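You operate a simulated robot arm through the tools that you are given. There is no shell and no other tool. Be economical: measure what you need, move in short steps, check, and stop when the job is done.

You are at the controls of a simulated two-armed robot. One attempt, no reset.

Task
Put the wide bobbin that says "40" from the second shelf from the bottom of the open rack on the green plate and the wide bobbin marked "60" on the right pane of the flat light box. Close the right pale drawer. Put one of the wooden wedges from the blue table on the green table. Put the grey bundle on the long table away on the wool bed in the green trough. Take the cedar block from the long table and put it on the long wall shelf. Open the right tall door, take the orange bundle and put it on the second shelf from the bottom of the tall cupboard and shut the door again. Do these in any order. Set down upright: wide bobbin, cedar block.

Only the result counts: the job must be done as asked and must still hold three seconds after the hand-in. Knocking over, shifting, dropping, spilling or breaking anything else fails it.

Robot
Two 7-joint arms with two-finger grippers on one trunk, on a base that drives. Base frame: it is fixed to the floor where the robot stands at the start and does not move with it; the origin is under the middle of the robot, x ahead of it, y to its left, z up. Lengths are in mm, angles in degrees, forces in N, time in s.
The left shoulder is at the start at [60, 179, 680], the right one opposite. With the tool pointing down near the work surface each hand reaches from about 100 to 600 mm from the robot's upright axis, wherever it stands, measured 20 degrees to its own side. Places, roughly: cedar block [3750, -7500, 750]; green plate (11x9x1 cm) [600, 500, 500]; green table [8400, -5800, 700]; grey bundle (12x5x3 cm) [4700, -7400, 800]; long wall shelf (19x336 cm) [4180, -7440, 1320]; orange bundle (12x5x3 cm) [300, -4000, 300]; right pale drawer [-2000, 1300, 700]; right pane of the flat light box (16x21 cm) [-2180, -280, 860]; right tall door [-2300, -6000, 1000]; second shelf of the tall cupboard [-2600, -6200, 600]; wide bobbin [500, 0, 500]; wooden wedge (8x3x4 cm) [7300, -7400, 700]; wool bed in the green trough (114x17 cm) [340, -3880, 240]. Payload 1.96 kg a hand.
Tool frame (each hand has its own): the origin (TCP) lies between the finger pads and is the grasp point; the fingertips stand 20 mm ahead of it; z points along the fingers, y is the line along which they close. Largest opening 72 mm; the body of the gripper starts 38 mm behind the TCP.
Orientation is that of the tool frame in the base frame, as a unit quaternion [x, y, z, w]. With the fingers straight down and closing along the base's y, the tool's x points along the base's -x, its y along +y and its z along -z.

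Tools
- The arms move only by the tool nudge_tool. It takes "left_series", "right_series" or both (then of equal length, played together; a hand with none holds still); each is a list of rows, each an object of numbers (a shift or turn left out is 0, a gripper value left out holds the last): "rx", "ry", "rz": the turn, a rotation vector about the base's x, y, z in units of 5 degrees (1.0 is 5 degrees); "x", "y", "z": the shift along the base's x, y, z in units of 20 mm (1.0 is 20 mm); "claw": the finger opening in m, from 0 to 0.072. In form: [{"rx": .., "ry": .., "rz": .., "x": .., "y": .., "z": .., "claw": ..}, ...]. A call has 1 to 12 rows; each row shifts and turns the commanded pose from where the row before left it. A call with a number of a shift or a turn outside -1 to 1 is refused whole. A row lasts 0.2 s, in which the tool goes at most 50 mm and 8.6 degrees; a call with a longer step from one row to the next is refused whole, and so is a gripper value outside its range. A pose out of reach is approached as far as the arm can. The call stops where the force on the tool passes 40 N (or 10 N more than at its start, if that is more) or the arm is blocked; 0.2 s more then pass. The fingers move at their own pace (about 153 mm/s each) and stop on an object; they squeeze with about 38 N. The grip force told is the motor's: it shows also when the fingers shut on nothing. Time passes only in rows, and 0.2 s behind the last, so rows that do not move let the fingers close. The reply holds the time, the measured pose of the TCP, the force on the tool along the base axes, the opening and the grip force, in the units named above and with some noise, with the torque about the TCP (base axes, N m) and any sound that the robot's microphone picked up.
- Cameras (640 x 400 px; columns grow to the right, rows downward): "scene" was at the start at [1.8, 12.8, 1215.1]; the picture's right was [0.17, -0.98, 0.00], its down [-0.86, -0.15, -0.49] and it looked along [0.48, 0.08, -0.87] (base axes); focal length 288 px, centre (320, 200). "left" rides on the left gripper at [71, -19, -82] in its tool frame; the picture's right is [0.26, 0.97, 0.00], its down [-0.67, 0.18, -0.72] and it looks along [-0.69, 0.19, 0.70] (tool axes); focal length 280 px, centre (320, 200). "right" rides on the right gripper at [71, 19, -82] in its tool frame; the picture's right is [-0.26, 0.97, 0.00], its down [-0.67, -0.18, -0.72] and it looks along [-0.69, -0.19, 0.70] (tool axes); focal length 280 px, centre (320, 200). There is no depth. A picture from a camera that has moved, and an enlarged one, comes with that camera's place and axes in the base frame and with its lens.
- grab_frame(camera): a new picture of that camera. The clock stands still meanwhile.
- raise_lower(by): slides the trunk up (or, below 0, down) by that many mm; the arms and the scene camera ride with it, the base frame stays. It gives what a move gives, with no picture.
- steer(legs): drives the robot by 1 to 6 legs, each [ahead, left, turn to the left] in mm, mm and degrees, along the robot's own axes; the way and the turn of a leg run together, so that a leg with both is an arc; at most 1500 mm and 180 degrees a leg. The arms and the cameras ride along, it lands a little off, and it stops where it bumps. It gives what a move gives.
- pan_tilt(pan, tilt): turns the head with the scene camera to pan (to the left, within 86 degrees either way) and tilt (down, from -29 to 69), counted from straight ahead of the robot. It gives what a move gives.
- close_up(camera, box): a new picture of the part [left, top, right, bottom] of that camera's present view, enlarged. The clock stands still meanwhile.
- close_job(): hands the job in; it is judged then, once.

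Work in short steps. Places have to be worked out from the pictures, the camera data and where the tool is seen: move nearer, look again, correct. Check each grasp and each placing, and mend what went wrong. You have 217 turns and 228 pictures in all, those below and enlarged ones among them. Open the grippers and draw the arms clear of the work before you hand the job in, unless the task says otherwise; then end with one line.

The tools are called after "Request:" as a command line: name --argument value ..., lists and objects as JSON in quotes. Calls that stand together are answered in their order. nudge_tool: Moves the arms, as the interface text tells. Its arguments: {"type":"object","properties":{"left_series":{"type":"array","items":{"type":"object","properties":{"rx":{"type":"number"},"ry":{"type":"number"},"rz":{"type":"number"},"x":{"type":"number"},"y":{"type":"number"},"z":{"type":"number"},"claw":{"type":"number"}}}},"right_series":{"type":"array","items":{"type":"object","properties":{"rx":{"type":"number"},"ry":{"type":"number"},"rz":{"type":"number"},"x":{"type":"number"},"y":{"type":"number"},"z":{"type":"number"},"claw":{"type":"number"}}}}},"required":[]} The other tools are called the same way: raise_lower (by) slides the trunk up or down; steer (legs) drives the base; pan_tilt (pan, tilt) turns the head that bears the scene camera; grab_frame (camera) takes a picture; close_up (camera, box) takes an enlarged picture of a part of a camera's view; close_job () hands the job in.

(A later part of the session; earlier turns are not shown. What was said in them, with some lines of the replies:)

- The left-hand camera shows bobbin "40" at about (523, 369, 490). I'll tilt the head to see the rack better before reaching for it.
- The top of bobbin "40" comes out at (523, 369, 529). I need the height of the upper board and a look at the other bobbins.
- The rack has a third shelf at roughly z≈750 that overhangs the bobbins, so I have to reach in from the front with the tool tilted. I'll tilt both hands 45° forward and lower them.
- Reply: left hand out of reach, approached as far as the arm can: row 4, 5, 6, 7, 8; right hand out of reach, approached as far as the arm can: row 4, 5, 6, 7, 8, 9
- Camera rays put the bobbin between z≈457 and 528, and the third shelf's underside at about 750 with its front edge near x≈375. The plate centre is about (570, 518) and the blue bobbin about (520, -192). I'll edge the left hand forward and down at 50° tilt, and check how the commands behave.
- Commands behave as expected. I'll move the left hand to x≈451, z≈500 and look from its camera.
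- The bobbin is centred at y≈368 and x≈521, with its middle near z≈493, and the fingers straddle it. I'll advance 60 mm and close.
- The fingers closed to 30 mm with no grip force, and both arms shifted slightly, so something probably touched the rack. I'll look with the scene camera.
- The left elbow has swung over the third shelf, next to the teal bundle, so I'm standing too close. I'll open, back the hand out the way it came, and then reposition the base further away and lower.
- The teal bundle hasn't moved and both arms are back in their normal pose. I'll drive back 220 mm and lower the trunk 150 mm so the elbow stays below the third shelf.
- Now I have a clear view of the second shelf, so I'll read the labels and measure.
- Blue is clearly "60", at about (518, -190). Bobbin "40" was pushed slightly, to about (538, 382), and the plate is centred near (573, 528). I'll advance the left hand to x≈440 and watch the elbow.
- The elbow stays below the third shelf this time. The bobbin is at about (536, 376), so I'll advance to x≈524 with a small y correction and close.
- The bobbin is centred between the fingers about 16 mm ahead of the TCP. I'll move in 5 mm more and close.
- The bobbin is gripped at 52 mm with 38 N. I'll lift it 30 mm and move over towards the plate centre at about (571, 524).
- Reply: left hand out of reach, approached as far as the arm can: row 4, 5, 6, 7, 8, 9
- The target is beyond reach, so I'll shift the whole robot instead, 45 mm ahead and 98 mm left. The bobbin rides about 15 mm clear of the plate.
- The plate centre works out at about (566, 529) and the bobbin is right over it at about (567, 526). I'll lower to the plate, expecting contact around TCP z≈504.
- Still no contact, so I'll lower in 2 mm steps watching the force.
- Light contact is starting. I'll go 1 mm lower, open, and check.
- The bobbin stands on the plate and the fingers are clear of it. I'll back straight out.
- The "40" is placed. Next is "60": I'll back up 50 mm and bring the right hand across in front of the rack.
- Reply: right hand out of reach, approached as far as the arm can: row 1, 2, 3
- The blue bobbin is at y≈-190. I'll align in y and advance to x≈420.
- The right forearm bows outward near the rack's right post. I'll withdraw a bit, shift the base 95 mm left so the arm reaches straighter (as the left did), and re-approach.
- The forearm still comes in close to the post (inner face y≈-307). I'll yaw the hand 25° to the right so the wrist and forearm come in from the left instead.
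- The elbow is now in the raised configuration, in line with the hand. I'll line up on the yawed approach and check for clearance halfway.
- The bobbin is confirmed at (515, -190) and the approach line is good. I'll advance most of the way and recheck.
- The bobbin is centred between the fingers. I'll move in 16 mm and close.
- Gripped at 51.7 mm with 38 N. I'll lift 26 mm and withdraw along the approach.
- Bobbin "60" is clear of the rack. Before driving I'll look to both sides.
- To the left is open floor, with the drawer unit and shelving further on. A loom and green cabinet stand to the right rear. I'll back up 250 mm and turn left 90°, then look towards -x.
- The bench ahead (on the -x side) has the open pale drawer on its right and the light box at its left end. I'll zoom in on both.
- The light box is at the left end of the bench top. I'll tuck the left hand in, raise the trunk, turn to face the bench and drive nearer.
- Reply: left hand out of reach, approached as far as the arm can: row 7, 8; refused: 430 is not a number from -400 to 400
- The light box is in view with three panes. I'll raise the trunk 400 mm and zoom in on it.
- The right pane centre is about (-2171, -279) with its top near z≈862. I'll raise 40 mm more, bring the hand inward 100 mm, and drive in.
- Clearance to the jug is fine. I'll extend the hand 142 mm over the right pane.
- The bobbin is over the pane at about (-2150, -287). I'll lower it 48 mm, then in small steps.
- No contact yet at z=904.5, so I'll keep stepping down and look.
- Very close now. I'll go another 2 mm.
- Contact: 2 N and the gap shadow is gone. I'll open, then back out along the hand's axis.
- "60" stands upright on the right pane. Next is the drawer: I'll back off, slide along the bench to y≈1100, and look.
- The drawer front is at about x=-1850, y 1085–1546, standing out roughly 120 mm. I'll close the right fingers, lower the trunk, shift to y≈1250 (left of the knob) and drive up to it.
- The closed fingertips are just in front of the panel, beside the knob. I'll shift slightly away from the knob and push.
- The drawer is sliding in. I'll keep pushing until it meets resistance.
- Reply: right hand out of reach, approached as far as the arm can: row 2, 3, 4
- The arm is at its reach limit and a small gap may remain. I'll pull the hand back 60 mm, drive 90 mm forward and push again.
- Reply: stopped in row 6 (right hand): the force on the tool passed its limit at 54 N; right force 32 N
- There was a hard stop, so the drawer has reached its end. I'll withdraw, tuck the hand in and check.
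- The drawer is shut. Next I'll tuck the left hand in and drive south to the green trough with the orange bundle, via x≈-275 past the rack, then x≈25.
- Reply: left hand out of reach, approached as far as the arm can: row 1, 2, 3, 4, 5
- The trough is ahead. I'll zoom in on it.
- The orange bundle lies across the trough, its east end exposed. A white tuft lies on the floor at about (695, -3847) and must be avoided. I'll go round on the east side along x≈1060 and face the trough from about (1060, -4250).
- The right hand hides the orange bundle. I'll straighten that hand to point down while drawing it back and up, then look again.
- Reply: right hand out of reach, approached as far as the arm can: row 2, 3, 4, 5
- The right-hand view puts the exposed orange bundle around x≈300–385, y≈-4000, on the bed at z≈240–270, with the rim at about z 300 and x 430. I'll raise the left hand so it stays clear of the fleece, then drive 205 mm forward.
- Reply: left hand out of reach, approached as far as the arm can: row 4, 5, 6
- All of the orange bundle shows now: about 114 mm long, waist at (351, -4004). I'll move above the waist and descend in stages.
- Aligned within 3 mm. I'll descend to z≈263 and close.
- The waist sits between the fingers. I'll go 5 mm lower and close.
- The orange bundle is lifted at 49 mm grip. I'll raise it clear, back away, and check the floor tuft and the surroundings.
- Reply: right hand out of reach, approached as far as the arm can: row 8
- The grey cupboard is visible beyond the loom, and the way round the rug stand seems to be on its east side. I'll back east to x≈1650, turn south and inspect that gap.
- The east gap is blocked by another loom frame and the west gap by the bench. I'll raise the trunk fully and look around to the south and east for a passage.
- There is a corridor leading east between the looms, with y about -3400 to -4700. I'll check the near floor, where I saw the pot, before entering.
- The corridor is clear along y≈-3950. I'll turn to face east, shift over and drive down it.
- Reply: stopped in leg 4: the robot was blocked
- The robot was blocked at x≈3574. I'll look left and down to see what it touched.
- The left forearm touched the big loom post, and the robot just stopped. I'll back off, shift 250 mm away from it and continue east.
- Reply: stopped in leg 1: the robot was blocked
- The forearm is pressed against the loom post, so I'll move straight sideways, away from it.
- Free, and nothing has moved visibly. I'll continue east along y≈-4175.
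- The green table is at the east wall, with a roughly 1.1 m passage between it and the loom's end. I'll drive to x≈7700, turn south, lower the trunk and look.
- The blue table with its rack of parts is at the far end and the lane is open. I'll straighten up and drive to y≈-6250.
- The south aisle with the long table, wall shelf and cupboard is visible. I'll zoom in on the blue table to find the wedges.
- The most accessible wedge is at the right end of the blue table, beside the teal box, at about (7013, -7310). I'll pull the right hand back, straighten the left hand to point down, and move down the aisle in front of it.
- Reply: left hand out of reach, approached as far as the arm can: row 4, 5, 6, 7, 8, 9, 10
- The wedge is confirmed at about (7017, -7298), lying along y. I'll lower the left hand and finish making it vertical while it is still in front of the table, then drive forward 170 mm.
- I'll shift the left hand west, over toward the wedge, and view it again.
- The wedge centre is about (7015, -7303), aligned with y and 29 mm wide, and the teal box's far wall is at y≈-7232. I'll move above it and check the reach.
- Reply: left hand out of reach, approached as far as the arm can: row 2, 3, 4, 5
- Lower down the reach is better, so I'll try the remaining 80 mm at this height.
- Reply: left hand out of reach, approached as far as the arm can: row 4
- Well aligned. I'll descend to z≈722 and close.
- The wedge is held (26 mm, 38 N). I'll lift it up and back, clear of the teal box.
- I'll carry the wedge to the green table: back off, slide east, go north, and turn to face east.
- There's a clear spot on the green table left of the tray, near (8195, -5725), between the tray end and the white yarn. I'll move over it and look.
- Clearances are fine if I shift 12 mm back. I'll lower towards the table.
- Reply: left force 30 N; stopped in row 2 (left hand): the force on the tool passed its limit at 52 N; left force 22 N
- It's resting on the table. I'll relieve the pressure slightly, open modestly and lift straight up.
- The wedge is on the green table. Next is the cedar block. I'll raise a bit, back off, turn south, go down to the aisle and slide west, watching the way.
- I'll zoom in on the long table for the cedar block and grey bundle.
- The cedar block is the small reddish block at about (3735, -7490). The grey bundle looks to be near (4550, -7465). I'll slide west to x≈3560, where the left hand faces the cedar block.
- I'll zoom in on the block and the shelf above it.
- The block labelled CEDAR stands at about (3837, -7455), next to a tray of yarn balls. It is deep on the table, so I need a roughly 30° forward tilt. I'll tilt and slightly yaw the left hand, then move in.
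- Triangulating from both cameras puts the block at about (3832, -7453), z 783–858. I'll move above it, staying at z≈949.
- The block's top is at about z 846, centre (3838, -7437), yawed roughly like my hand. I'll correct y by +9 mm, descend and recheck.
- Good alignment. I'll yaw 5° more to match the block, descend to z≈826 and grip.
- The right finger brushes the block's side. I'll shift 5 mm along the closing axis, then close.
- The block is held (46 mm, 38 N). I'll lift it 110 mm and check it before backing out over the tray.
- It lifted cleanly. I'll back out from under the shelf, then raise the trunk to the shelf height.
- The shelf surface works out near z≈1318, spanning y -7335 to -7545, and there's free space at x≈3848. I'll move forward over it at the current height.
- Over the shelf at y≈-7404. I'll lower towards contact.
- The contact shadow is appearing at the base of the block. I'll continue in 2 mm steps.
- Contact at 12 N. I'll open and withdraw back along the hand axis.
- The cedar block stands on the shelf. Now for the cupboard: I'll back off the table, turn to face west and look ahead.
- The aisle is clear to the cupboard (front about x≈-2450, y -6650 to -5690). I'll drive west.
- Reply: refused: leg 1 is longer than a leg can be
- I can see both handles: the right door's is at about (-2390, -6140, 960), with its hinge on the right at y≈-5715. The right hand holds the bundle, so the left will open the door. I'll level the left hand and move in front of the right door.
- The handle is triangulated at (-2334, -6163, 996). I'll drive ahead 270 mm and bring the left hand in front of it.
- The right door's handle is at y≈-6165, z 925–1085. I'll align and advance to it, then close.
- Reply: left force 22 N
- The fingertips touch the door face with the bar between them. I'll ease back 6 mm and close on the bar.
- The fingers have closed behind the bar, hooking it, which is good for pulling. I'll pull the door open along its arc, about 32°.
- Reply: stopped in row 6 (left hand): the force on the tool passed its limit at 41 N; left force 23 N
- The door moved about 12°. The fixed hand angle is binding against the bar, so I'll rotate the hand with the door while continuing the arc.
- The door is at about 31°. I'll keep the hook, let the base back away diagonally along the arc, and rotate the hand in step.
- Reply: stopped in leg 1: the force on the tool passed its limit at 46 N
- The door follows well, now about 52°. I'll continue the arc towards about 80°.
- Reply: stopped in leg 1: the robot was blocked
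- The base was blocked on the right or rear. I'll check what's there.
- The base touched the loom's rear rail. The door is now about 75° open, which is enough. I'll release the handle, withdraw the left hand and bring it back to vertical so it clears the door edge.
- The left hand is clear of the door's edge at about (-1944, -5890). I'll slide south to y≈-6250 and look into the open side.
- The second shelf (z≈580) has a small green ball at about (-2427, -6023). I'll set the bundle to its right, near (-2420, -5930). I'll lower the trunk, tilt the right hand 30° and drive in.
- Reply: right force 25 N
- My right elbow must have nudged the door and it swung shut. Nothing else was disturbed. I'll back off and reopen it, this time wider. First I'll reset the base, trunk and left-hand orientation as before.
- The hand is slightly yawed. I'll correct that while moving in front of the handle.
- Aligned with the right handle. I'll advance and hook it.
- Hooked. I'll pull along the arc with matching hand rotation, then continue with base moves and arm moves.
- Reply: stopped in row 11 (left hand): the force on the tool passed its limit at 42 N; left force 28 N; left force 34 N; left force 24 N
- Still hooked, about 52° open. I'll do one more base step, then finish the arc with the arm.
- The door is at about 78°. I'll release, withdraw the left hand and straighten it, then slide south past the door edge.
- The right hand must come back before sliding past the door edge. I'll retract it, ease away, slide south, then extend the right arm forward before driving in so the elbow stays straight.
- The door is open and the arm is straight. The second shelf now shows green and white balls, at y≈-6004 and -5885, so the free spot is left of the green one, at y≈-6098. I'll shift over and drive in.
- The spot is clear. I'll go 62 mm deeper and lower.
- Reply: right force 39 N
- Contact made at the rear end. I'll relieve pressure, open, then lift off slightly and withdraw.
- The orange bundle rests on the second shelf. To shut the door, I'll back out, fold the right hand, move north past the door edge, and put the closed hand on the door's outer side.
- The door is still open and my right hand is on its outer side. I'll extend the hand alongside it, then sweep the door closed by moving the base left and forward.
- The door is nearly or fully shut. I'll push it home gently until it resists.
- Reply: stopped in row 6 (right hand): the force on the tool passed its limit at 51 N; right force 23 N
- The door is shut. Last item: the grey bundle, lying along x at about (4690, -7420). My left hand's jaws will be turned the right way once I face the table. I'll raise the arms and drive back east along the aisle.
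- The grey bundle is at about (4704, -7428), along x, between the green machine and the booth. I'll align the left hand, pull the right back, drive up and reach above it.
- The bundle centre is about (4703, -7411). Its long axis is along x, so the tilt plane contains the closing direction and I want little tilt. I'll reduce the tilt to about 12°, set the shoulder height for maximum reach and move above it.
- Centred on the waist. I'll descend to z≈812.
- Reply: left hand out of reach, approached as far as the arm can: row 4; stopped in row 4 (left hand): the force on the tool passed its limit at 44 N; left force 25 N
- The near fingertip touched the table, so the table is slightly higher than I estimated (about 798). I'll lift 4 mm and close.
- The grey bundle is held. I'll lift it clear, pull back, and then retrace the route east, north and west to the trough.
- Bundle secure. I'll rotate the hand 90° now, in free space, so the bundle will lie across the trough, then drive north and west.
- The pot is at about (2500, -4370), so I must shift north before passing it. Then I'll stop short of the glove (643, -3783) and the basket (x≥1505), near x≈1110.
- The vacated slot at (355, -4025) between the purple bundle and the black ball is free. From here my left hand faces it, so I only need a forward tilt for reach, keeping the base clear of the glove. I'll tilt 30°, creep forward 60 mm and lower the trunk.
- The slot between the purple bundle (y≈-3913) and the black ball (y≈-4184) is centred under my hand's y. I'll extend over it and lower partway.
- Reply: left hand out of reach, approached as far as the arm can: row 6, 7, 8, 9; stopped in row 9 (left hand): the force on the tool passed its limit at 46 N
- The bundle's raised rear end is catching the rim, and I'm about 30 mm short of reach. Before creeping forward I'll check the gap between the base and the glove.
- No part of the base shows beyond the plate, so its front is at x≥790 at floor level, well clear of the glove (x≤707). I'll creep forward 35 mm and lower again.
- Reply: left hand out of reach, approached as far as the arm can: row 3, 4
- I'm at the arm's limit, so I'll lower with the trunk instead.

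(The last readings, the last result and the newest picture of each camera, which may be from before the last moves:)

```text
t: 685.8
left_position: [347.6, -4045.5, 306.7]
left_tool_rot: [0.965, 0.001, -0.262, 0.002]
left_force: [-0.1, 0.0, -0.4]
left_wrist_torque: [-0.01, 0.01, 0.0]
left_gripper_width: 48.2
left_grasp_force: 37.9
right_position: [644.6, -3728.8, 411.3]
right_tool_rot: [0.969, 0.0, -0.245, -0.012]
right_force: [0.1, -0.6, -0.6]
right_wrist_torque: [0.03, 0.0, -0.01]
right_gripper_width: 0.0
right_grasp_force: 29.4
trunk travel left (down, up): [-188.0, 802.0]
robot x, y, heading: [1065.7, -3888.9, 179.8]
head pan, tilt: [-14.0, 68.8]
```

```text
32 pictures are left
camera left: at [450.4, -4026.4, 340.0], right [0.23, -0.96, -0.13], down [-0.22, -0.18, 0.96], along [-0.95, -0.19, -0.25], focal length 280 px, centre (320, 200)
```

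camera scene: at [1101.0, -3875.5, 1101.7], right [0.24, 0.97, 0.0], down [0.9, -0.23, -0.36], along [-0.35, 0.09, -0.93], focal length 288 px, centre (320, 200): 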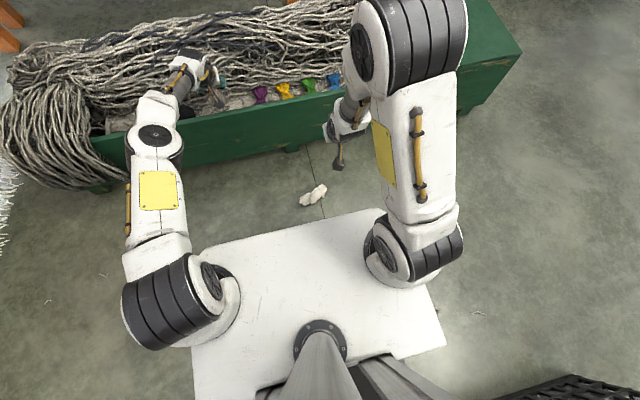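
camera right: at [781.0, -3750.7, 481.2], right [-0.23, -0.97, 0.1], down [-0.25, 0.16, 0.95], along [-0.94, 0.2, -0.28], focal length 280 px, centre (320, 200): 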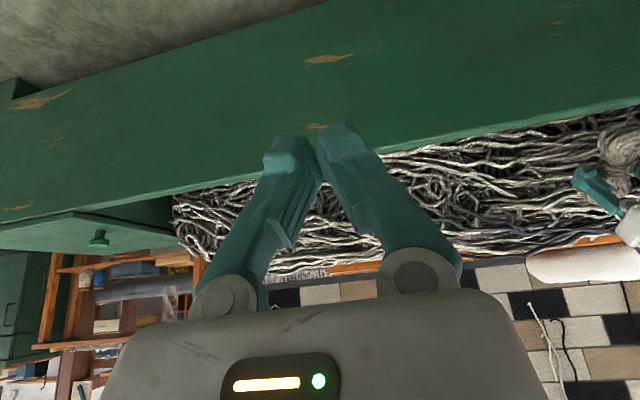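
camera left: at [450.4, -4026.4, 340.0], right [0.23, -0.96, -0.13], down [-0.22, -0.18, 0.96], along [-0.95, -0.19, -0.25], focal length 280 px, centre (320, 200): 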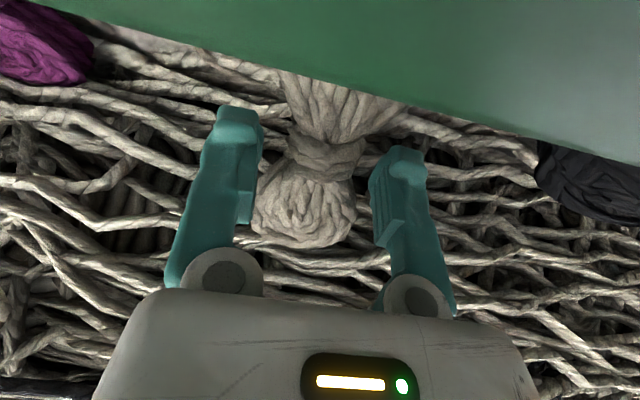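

The camera is just above the rim, so this is low enough. The bundle is inside the trough about 15 mm above the bed. I'll release it here and lift straight up with the trunk.

Request:
nudge_tool --left_series '[{"claw": 0.068}, {"claw": 0.068}, {"claw": 0.068}, {}, {}]'

Request:
raise_lower --by 200

Request:
grab_frame --camera "left"

```text
t: 687.0
left_position: [347.7, -4045.3, 306.4]
left_tool_rot: [0.965, 0.002, -0.262, 0.002]
left_force: [-0.6, -0.3, 0.8]
left_wrist_torque: [-0.01, 0.02, 0.01]
left_gripper_width: 68.1
left_grasp_force: 0.0
right_position: [644.4, -3729.3, 412.1]
right_tool_rot: [0.97, 0.001, -0.245, -0.01]
right_force: [0.0, 0.9, -0.4]
right_wrist_torque: [-0.02, 0.01, -0.03]
right_gripper_width: 0.1
right_grasp_force: 29.3
trunk travel left (down, up): [-188.0, 802.0]
robot x, y, heading: [1058.2, -3891.4, 180.1]
head pan, tilt: [-14.0, 68.8]
```

```text
t: 689.2
left_position: [348.8, -4045.5, 507.2]
left_tool_rot: [0.965, 0.001, -0.262, 0.002]
left_force: [0.2, -0.6, 0.1]
left_wrist_torque: [0.02, 0.0, 0.01]
left_gripper_width: 68.0
left_grasp_force: 0.1
right_position: [644.5, -3728.7, 611.4]
right_tool_rot: [0.969, 0.001, -0.245, -0.011]
right_force: [-0.7, 1.1, -0.8]
right_wrist_torque: [0.01, 0.0, 0.02]
right_gripper_width: 0.0
right_grasp_force: 29.6
trunk travel left (down, up): [-388.0, 602.0]
robot x, y, heading: [1065.0, -3890.3, 179.7]
head pan, tilt: [-14.0, 68.8]
```

```text
31 pictures are left
camera left: at [450.4, -4026.4, 540.0], right [0.23, -0.96, -0.13], down [-0.22, -0.18, 0.96], along [-0.95, -0.19, -0.25], focal length 280 px, centre (320, 200)
```

left: 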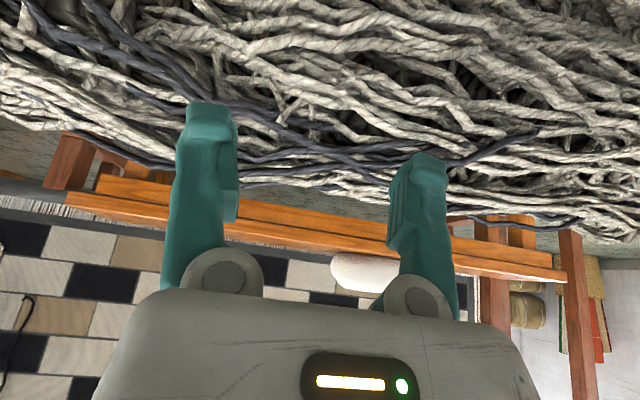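

I'll draw the left arm back and back the robot away, then check the bundle.

Request:
nudge_tool --left_series '[{"x": 1}, {"x": 1}, {"x": 1}, {"x": 1}, {"x": 1}, {"x": 1}, {"x": 1}, {"x": 1}, {"x": 1}, {"x": 1}]' --right_series '[{"claw": 0.072}, {}, {}, {}, {}, {}, {}, {}, {}, {}]'

Request:
steer --legs '[[-70, 0, 0]]'

Request:
pan_tilt --pan 0 --tilt 48

Request:
grab_frame --camera "scene"

Request:
close_up --camera "scene" --box '[150, 120, 400, 290]'

```text
t: 691.4
left_position: [548.5, -4046.0, 509.1]
left_tool_rot: [0.965, 0.002, -0.263, 0.003]
left_force: [0.2, -0.1, 0.0]
left_wrist_torque: [-0.01, 0.0, 0.0]
left_gripper_width: 68.1
left_grasp_force: 0.0
right_position: [643.9, -3728.4, 610.4]
right_tool_rot: [0.97, 0.001, -0.245, -0.011]
right_force: [0.1, -0.7, 0.3]
right_wrist_torque: [0.01, 0.01, -0.02]
right_gripper_width: 71.9
right_grasp_force: 0.1
trunk travel left (down, up): [-388.0, 602.0]
robot x, y, heading: [1062.4, -3896.0, 180.0]
head pan, tilt: [-14.0, 68.8]
```

```text
t: 692.4
left_position: [617.3, -4046.4, 509.2]
left_tool_rot: [0.965, 0.003, -0.263, 0.003]
left_force: [0.4, 0.1, 0.4]
left_wrist_torque: [0.01, 0.0, 0.02]
left_gripper_width: 68.0
left_grasp_force: 0.1
right_position: [714.8, -3729.8, 612.3]
right_tool_rot: [0.969, 0.002, -0.246, -0.01]
right_force: [0.4, 0.9, 0.6]
right_wrist_torque: [0.0, -0.01, 0.0]
right_gripper_width: 72.1
right_grasp_force: 0.1
trunk travel left (down, up): [-388.0, 602.0]
robot x, y, heading: [1133.6, -3891.2, 180.1]
head pan, tilt: [-14.0, 68.8]
```

```text
t: 693.2
left_position: [616.8, -4047.0, 508.1]
left_tool_rot: [0.965, 0.002, -0.263, 0.002]
left_force: [0.2, 0.0, -0.1]
left_wrist_torque: [0.0, 0.0, 0.02]
left_gripper_width: 68.0
left_grasp_force: 0.1
right_position: [714.8, -3729.1, 610.7]
right_tool_rot: [0.969, 0.002, -0.245, -0.011]
right_force: [0.7, 0.1, -0.6]
right_wrist_torque: [0.01, 0.03, 0.01]
right_gripper_width: 71.7
right_grasp_force: 0.1
trunk travel left (down, up): [-388.0, 602.0]
robot x, y, heading: [1136.8, -3892.4, 180.0]
head pan, tilt: [0.0, 48.0]
```

```text
30 pictures are left
camera scene: at [1111.4, -3889.0, 1294.3], right [0.0, 1.0, 0.0], down [0.74, 0.0, -0.67], along [-0.67, 0.0, -0.74], focal length 288 px, centre (320, 200)
```

scene: 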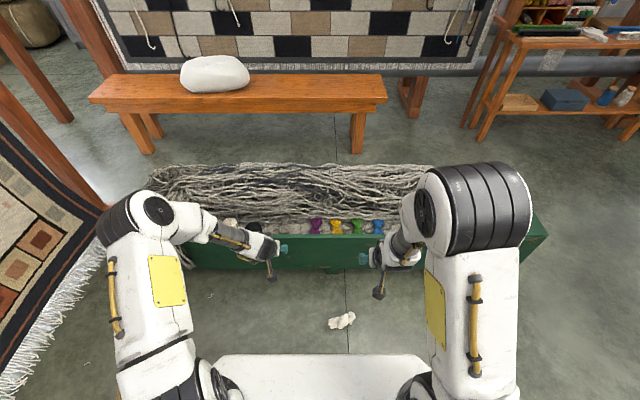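

```text
2.35 times, centred on (275, 205) of scene
camera zoom: at [1111.4, -3889.0, 1294.3], right [0.0, 1.0, 0.0], down [0.74, 0.0, -0.67], along [-0.67, 0.0, -0.74], focal length 678 px, centre (426, 188)
```

zoom: 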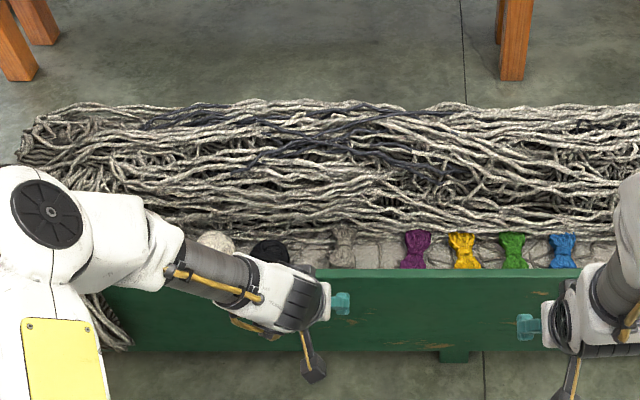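

The grey bundle lies in the row next to the purple one. I'll take one closer look to confirm it's settled.

Request:
raise_lower --by 300

Request:
close_up --camera "scene" --box '[240, 190, 400, 290]'

```text
t: 696.2
left_position: [617.5, -4046.7, 808.0]
left_tool_rot: [0.965, 0.002, -0.262, 0.002]
left_force: [0.1, 0.4, 0.4]
left_wrist_torque: [0.0, -0.01, 0.0]
left_gripper_width: 67.9
left_grasp_force: 0.0
right_position: [713.7, -3729.5, 911.3]
right_tool_rot: [0.97, 0.002, -0.245, -0.011]
right_force: [0.6, -0.1, -0.3]
right_wrist_torque: [-0.04, 0.0, 0.01]
right_gripper_width: 72.1
right_grasp_force: 0.1
trunk travel left (down, up): [-688.0, 302.0]
robot x, y, heading: [1131.6, -3889.4, 179.9]
head pan, tilt: [0.0, 48.0]
```

```text
4.00 times, centred on (320, 240) of scene
camera zoom: at [1111.2, -3889.1, 1594.3], right [0.0, 1.0, 0.0], down [0.74, 0.0, -0.67], along [-0.67, 0.0, -0.74], focal length 1152 px, centre (320, 40)
```

zoom: 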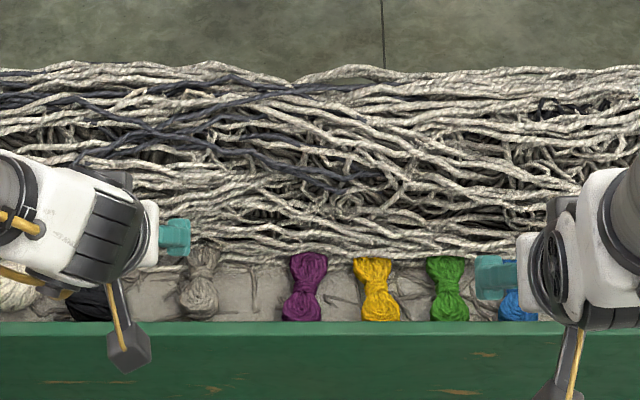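

The grey bundle rests on the wool bed. Every placement has been seen, both grippers are open and the arms are clear, so I'm handing in.

Request:
close_job

```text
The job is handed in.
```

All seven tasks are done and the job is handed in. Along the way bobbin "40" was nudged about 1–2 cm on its shelf before I picked it up. My left arm pressed against a loom post once, the base touched the loom's rear rail, and the cupboard door swung shut once and had to be reopened. I saw no sign that anything else was moved.
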